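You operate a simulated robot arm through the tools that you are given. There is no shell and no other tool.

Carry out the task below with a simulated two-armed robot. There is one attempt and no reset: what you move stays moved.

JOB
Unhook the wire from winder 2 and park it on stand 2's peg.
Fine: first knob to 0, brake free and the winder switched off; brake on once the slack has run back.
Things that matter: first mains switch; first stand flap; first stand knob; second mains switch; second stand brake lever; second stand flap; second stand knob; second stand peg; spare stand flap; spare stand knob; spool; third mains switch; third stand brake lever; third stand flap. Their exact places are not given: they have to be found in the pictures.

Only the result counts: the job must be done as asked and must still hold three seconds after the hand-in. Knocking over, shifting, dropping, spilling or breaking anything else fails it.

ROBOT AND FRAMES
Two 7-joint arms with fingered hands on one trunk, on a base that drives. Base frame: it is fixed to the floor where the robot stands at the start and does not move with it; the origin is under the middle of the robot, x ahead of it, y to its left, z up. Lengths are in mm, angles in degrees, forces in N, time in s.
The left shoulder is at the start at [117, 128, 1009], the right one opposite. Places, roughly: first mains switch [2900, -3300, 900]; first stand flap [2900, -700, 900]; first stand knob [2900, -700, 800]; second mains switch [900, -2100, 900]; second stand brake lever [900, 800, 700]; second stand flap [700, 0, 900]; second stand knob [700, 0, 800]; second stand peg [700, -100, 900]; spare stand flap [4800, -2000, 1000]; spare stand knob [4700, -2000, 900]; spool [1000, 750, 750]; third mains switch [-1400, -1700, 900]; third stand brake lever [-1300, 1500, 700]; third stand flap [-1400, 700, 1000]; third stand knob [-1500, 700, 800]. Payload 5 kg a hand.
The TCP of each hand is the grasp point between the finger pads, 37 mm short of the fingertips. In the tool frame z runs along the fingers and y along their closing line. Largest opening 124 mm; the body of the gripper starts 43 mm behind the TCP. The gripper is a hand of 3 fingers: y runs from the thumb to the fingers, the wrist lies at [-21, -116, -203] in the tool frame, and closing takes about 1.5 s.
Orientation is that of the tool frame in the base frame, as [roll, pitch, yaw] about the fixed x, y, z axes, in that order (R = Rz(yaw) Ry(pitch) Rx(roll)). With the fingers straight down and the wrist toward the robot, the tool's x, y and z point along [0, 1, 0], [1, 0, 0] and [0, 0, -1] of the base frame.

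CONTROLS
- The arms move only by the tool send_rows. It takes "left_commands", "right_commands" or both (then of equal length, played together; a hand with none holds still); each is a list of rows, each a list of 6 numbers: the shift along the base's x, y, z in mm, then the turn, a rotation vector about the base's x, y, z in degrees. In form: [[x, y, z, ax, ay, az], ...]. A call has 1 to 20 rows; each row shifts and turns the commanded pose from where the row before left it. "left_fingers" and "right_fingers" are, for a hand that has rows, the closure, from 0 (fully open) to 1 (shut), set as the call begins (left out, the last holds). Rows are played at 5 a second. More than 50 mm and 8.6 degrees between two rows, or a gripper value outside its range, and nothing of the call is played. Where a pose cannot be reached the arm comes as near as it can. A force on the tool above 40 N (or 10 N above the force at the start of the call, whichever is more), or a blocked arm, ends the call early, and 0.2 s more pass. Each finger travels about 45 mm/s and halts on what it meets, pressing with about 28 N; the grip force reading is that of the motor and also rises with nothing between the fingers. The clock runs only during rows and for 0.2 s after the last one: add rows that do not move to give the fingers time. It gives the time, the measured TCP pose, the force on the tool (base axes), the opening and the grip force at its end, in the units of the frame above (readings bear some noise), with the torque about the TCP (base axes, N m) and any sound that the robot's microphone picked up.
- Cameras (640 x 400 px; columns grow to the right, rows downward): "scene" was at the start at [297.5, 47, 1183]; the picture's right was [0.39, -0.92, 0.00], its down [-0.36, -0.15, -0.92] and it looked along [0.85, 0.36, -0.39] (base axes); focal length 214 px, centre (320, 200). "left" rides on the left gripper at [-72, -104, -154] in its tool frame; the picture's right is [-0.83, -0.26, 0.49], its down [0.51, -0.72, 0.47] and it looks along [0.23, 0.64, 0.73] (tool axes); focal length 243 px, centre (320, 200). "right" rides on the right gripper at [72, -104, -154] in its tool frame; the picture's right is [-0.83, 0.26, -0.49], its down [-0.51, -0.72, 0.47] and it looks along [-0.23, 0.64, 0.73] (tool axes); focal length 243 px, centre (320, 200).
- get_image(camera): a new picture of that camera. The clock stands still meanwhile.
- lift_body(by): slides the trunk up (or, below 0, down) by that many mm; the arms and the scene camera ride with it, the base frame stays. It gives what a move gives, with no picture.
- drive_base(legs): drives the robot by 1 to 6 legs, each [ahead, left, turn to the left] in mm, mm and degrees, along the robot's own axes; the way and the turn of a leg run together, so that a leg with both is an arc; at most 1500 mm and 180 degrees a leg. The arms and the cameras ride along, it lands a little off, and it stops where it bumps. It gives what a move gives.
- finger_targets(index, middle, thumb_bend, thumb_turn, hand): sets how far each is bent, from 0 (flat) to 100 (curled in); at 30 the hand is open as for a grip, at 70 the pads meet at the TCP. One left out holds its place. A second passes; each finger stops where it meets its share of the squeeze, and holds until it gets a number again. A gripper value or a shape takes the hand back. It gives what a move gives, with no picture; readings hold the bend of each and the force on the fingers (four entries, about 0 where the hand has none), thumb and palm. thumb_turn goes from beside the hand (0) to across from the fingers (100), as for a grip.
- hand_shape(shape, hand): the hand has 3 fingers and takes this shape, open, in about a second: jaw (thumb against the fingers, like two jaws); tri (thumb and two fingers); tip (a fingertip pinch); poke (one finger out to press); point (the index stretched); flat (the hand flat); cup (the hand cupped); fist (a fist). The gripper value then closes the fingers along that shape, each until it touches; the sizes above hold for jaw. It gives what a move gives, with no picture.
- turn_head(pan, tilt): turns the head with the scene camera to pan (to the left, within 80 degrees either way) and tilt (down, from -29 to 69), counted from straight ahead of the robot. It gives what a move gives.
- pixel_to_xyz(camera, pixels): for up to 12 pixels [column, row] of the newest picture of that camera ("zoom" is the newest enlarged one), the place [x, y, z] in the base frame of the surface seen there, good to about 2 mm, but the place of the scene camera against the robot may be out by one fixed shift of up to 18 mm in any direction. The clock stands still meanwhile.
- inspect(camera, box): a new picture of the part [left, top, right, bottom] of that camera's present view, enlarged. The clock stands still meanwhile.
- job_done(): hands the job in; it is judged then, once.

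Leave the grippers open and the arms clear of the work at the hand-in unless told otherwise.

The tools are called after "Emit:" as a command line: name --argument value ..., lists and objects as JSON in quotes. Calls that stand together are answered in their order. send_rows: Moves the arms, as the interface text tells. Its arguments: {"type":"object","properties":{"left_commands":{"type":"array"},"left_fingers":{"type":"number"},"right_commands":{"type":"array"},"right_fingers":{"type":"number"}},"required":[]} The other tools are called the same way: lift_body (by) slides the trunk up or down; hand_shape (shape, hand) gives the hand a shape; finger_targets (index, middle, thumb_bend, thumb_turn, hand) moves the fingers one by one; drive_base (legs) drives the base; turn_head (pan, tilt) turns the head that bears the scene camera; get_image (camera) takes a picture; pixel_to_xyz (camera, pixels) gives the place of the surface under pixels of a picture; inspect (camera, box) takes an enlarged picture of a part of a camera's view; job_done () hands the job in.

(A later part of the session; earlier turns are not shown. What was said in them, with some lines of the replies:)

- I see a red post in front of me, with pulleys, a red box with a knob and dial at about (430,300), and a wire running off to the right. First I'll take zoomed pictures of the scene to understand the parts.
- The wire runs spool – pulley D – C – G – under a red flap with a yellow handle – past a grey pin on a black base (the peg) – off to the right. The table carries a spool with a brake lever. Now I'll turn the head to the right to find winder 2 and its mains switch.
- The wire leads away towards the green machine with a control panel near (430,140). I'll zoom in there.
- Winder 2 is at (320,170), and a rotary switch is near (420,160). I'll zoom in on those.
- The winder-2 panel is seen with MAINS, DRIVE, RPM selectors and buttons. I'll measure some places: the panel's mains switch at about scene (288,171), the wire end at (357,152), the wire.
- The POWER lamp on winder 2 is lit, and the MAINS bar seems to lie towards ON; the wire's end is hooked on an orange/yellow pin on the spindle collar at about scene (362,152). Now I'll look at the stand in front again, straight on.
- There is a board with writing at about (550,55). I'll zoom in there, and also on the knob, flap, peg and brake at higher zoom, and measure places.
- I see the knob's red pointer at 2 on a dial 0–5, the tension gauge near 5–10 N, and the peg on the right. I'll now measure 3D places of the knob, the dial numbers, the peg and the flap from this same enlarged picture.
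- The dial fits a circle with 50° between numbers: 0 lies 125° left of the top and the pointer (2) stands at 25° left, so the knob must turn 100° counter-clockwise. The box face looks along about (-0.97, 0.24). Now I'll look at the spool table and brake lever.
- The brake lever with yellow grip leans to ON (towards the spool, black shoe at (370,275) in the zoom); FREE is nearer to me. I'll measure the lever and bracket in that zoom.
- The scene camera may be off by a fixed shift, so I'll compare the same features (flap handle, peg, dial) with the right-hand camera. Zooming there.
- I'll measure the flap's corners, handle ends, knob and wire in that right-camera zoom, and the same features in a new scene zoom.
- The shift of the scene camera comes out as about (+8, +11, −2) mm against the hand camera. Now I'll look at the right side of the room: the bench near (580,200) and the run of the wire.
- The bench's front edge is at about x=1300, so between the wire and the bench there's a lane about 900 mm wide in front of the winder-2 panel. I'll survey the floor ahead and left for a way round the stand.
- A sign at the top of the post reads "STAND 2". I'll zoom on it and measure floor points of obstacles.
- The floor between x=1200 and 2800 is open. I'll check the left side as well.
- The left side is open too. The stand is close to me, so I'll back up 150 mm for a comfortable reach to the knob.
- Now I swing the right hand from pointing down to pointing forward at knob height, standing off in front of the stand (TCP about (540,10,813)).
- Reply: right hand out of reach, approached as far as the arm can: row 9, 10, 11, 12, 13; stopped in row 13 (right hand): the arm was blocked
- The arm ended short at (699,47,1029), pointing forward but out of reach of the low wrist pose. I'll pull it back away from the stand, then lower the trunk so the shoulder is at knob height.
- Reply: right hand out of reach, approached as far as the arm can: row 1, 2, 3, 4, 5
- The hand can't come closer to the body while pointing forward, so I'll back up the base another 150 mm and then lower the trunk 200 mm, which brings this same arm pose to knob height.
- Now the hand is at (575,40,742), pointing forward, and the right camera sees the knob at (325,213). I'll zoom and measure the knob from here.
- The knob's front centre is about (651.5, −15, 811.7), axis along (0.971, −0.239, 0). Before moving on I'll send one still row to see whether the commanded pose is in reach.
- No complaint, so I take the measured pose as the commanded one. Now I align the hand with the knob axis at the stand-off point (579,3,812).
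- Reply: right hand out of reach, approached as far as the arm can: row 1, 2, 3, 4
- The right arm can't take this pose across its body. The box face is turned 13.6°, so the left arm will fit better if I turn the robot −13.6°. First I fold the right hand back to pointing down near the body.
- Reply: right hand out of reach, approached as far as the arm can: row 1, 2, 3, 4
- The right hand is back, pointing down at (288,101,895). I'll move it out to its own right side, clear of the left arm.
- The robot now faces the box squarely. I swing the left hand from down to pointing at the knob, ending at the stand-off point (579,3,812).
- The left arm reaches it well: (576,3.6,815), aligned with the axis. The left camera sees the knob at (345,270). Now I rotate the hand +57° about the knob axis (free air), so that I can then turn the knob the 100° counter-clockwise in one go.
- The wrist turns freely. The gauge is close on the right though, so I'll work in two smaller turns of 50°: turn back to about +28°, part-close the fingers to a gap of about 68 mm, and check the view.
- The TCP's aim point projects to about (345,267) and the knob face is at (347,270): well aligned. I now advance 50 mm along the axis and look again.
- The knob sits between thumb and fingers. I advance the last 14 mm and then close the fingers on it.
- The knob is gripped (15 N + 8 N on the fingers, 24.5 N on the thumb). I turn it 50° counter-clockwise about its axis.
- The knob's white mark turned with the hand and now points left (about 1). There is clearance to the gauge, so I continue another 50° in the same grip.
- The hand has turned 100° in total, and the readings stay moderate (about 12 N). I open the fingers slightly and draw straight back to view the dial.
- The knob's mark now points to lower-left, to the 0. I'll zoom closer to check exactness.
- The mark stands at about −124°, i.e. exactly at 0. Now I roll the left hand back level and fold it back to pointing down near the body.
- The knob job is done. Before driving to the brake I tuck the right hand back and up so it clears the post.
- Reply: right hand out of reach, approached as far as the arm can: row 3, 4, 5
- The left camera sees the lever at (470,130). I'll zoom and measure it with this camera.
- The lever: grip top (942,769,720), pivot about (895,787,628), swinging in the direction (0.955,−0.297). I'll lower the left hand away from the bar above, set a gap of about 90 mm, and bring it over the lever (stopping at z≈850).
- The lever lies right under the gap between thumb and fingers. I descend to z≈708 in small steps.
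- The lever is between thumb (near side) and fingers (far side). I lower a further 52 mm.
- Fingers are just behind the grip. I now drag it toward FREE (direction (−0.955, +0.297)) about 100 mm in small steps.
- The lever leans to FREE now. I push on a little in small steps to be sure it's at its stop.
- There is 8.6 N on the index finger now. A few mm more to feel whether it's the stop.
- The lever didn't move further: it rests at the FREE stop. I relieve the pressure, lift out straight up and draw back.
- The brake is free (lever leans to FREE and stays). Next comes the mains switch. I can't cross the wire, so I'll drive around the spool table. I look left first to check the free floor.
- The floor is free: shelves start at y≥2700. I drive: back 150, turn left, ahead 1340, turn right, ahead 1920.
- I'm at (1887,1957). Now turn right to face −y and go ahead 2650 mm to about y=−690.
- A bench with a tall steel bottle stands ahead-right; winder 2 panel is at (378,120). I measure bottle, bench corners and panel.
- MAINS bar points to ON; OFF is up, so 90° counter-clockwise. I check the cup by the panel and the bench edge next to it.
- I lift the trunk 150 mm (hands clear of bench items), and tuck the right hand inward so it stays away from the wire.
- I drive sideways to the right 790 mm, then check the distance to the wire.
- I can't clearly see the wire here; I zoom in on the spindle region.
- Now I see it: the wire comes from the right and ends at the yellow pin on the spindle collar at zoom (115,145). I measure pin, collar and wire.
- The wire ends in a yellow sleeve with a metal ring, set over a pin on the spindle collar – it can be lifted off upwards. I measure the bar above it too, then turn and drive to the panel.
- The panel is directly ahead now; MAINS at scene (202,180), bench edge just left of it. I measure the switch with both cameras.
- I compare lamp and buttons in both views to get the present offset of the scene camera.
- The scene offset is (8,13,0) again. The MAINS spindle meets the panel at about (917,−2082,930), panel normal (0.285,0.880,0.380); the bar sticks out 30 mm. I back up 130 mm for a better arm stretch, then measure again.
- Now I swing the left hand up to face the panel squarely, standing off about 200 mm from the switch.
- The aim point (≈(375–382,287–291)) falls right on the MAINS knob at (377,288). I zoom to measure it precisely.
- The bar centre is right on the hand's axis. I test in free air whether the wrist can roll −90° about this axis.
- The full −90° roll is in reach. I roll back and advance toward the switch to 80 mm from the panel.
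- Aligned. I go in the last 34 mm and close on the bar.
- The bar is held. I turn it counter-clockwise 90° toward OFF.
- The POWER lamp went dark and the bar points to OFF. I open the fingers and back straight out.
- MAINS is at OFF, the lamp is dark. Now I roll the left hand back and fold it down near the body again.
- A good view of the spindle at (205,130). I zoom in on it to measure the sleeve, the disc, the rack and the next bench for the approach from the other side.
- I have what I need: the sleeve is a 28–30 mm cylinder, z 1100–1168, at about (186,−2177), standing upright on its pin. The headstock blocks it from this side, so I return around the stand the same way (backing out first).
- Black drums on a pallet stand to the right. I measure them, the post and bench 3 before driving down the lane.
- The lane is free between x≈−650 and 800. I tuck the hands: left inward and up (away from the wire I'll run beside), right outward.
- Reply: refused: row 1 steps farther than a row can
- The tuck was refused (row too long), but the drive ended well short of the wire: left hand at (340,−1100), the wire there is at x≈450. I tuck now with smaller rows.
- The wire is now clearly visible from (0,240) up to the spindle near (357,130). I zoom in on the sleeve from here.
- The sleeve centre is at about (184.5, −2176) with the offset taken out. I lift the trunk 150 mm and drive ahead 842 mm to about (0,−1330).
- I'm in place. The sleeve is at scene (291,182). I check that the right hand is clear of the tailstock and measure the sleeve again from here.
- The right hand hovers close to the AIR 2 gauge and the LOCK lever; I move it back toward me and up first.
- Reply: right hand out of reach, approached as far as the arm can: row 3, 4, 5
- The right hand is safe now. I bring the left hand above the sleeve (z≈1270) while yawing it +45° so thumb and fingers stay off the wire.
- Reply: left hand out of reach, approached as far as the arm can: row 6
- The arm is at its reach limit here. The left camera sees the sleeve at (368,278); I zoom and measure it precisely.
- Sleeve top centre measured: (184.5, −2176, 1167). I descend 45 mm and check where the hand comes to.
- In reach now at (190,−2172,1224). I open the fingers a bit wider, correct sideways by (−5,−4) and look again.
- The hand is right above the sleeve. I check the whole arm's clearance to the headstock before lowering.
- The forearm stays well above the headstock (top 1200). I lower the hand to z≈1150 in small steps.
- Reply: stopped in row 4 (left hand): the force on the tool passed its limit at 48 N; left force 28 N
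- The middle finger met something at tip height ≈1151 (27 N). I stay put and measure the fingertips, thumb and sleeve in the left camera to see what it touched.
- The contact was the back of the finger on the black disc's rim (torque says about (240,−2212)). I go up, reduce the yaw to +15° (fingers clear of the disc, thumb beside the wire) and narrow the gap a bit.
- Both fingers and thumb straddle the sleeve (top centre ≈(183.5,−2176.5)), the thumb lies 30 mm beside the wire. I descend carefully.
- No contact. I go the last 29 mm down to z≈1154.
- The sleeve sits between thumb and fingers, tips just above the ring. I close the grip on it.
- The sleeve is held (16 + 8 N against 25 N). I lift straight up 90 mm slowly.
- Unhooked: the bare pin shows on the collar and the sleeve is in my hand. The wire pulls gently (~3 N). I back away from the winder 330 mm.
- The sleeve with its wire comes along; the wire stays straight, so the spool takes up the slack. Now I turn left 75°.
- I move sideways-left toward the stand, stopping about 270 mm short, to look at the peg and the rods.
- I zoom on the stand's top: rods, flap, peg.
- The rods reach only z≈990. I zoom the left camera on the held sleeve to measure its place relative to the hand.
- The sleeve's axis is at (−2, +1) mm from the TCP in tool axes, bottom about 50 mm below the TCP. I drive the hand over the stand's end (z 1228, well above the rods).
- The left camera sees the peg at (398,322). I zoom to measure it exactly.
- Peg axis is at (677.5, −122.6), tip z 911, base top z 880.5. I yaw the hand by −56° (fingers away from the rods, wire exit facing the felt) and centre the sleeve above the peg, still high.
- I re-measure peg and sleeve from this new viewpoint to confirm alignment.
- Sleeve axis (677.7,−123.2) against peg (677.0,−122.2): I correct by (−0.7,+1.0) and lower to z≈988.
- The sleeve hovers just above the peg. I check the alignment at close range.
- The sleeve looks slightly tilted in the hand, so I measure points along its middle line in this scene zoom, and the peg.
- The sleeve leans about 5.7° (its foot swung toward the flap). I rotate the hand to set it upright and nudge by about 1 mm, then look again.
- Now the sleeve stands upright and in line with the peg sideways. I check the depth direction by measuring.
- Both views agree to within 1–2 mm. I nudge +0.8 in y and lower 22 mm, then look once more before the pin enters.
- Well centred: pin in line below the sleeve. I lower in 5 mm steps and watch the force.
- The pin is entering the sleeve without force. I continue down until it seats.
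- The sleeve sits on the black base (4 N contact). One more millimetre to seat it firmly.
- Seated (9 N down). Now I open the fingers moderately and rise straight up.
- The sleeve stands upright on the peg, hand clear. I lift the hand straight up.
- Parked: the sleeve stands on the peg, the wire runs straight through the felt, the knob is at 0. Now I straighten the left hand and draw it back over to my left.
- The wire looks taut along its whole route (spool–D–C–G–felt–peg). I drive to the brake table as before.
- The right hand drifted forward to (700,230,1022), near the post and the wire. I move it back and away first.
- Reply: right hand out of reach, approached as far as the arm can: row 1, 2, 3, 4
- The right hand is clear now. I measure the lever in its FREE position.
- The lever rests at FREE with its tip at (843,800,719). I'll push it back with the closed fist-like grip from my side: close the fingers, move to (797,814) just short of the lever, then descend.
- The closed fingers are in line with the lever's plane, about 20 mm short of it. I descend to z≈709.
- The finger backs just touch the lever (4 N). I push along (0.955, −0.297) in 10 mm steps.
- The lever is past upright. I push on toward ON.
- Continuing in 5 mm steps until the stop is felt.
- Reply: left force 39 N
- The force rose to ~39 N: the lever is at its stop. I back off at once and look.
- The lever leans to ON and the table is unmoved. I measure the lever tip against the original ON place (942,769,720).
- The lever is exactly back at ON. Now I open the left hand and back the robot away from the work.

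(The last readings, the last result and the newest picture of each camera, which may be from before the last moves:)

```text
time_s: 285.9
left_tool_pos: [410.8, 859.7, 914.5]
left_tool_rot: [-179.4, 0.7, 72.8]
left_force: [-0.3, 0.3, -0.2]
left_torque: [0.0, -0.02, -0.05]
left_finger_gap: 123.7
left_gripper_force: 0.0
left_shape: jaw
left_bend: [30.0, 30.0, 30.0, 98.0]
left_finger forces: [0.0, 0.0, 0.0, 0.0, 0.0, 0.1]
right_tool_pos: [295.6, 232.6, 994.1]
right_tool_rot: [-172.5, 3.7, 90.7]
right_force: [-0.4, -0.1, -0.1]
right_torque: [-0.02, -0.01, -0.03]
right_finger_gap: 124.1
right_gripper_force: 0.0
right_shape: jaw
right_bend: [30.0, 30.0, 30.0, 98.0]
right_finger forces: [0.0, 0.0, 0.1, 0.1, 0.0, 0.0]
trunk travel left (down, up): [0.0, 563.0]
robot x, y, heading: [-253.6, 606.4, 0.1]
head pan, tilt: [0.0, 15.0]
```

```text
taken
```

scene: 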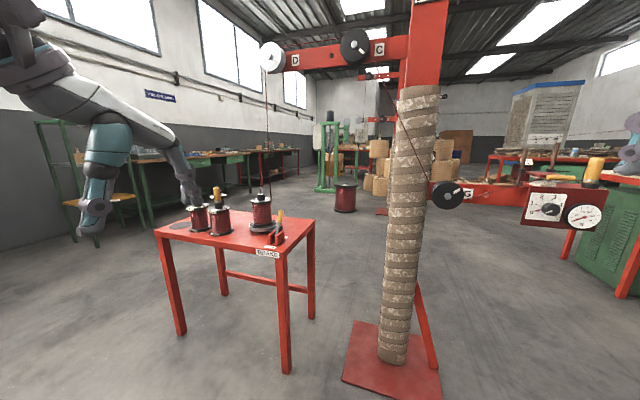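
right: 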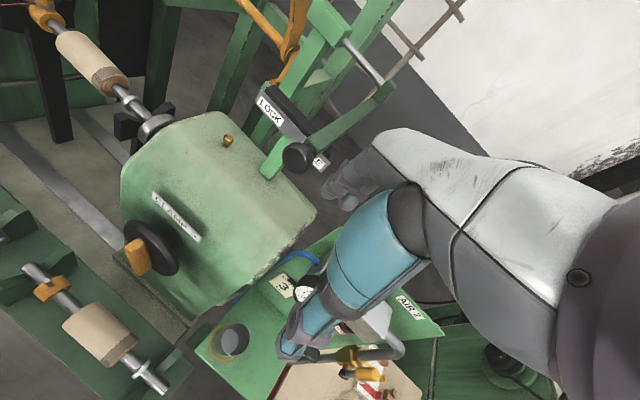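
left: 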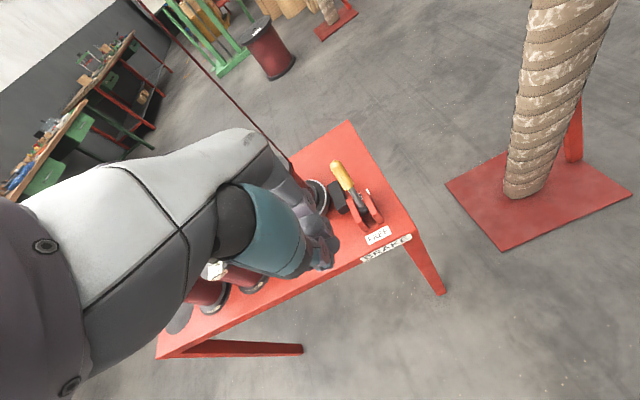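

Everything looks in place. I zoom in on the stand's box, the wire's route and the brake for a last check.

Emit:
inspect --camera "scene" --box '[420, 140, 640, 260]'

Emit:
inspect --camera "scene" --box '[230, 20, 460, 210]'

Emit:
inspect --camera "scene" --box '[190, 160, 330, 270]'

```text
2.91 times, centred on (530, 200) of scene
```

zoom: 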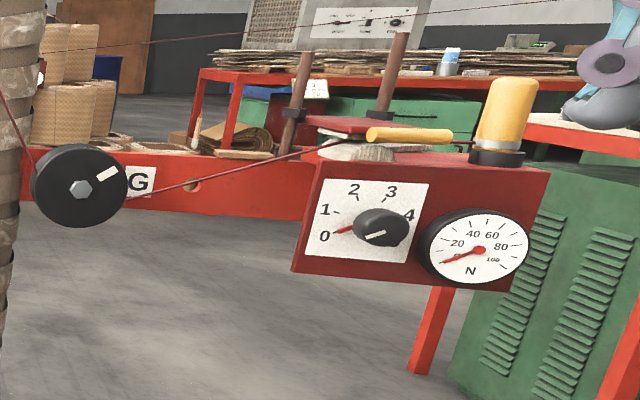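

```text
2.11 times, centred on (345, 115) of scene
```

zoom: 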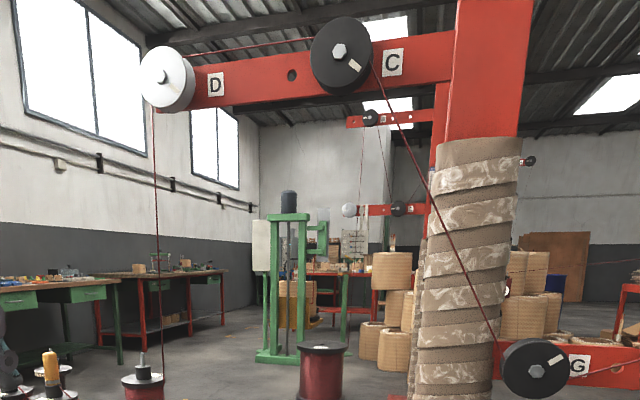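

```text
3.64 times, centred on (260, 215) of scene
```

zoom: 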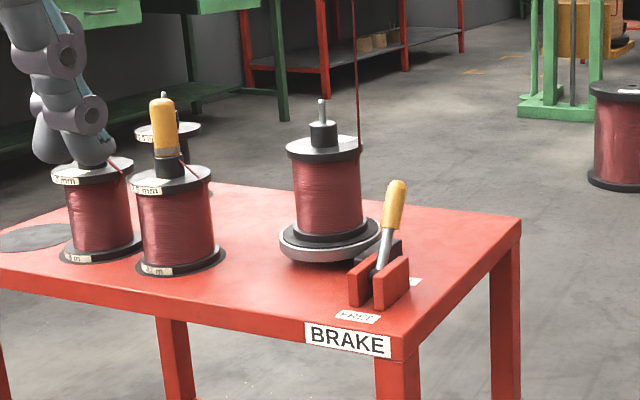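

The wire is taut, brake ON. I zoom closer on the dial and the parked sleeve.

Emit:
inspect --camera "scene" --box '[515, 150, 615, 240]'

Emit:
inspect --camera "scene" --box '[525, 190, 575, 230]'

```text
4.44 times, centred on (565, 195) of scene
```

zoom: 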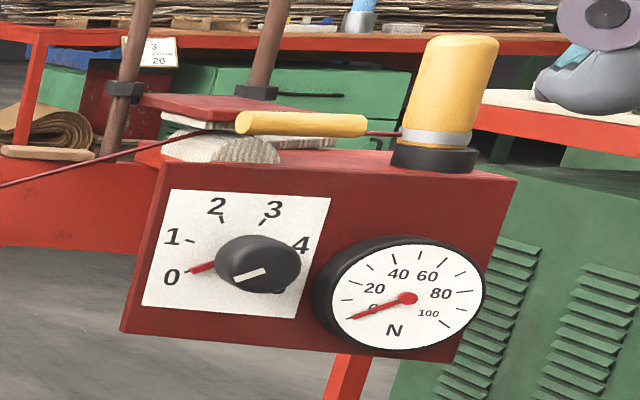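

```text
10.00 times, centred on (550, 210) of scene
```

zoom: 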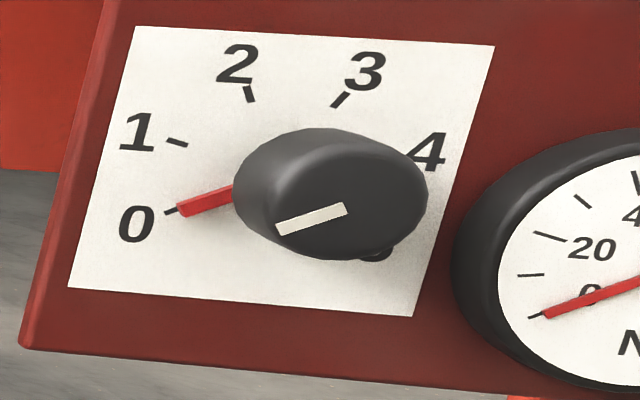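

The knob's pointer is exactly on 0 and the gauge reads 0. The sleeve stands on stand 2's peg with the wire taut. The brake is ON and winder 2's mains is OFF. Both hands are open and clear, so I hand the job in.

Emit:
job_done

```text
The job is handed in.
```

The wire is off winder 2 and parked on stand 2's peg. The job is handed in; I haven't had a result back from the judging.

- **Knob:** stand 2's knob is at 0, with the pointer on the 0 mark and the tension gauge reading 0.
- **Brake freed:** I moved the brake lever to FREE before touching the wire.
- **Winder switched off:** winder 2's mains switch is at OFF and its power lamp went dark.
- **Wire parked:** I lifted the wire's yellow end sleeve off the winder pin, carried it back and seated it on the peg, where it stands upright.
- **Brake on:** once the wire looked taut along its whole route, I set the brake lever back to ON. It measures the same position as at the start.

**Contacts:** two moves pressed harder than planned, and neither moved anything that I could see.
- My finger touched the winder's black disc at about 48 N while I was reaching for the sleeve.
- I pushed the brake lever against its ON stop at about 39 N.

The robot is backed away with both hands open.
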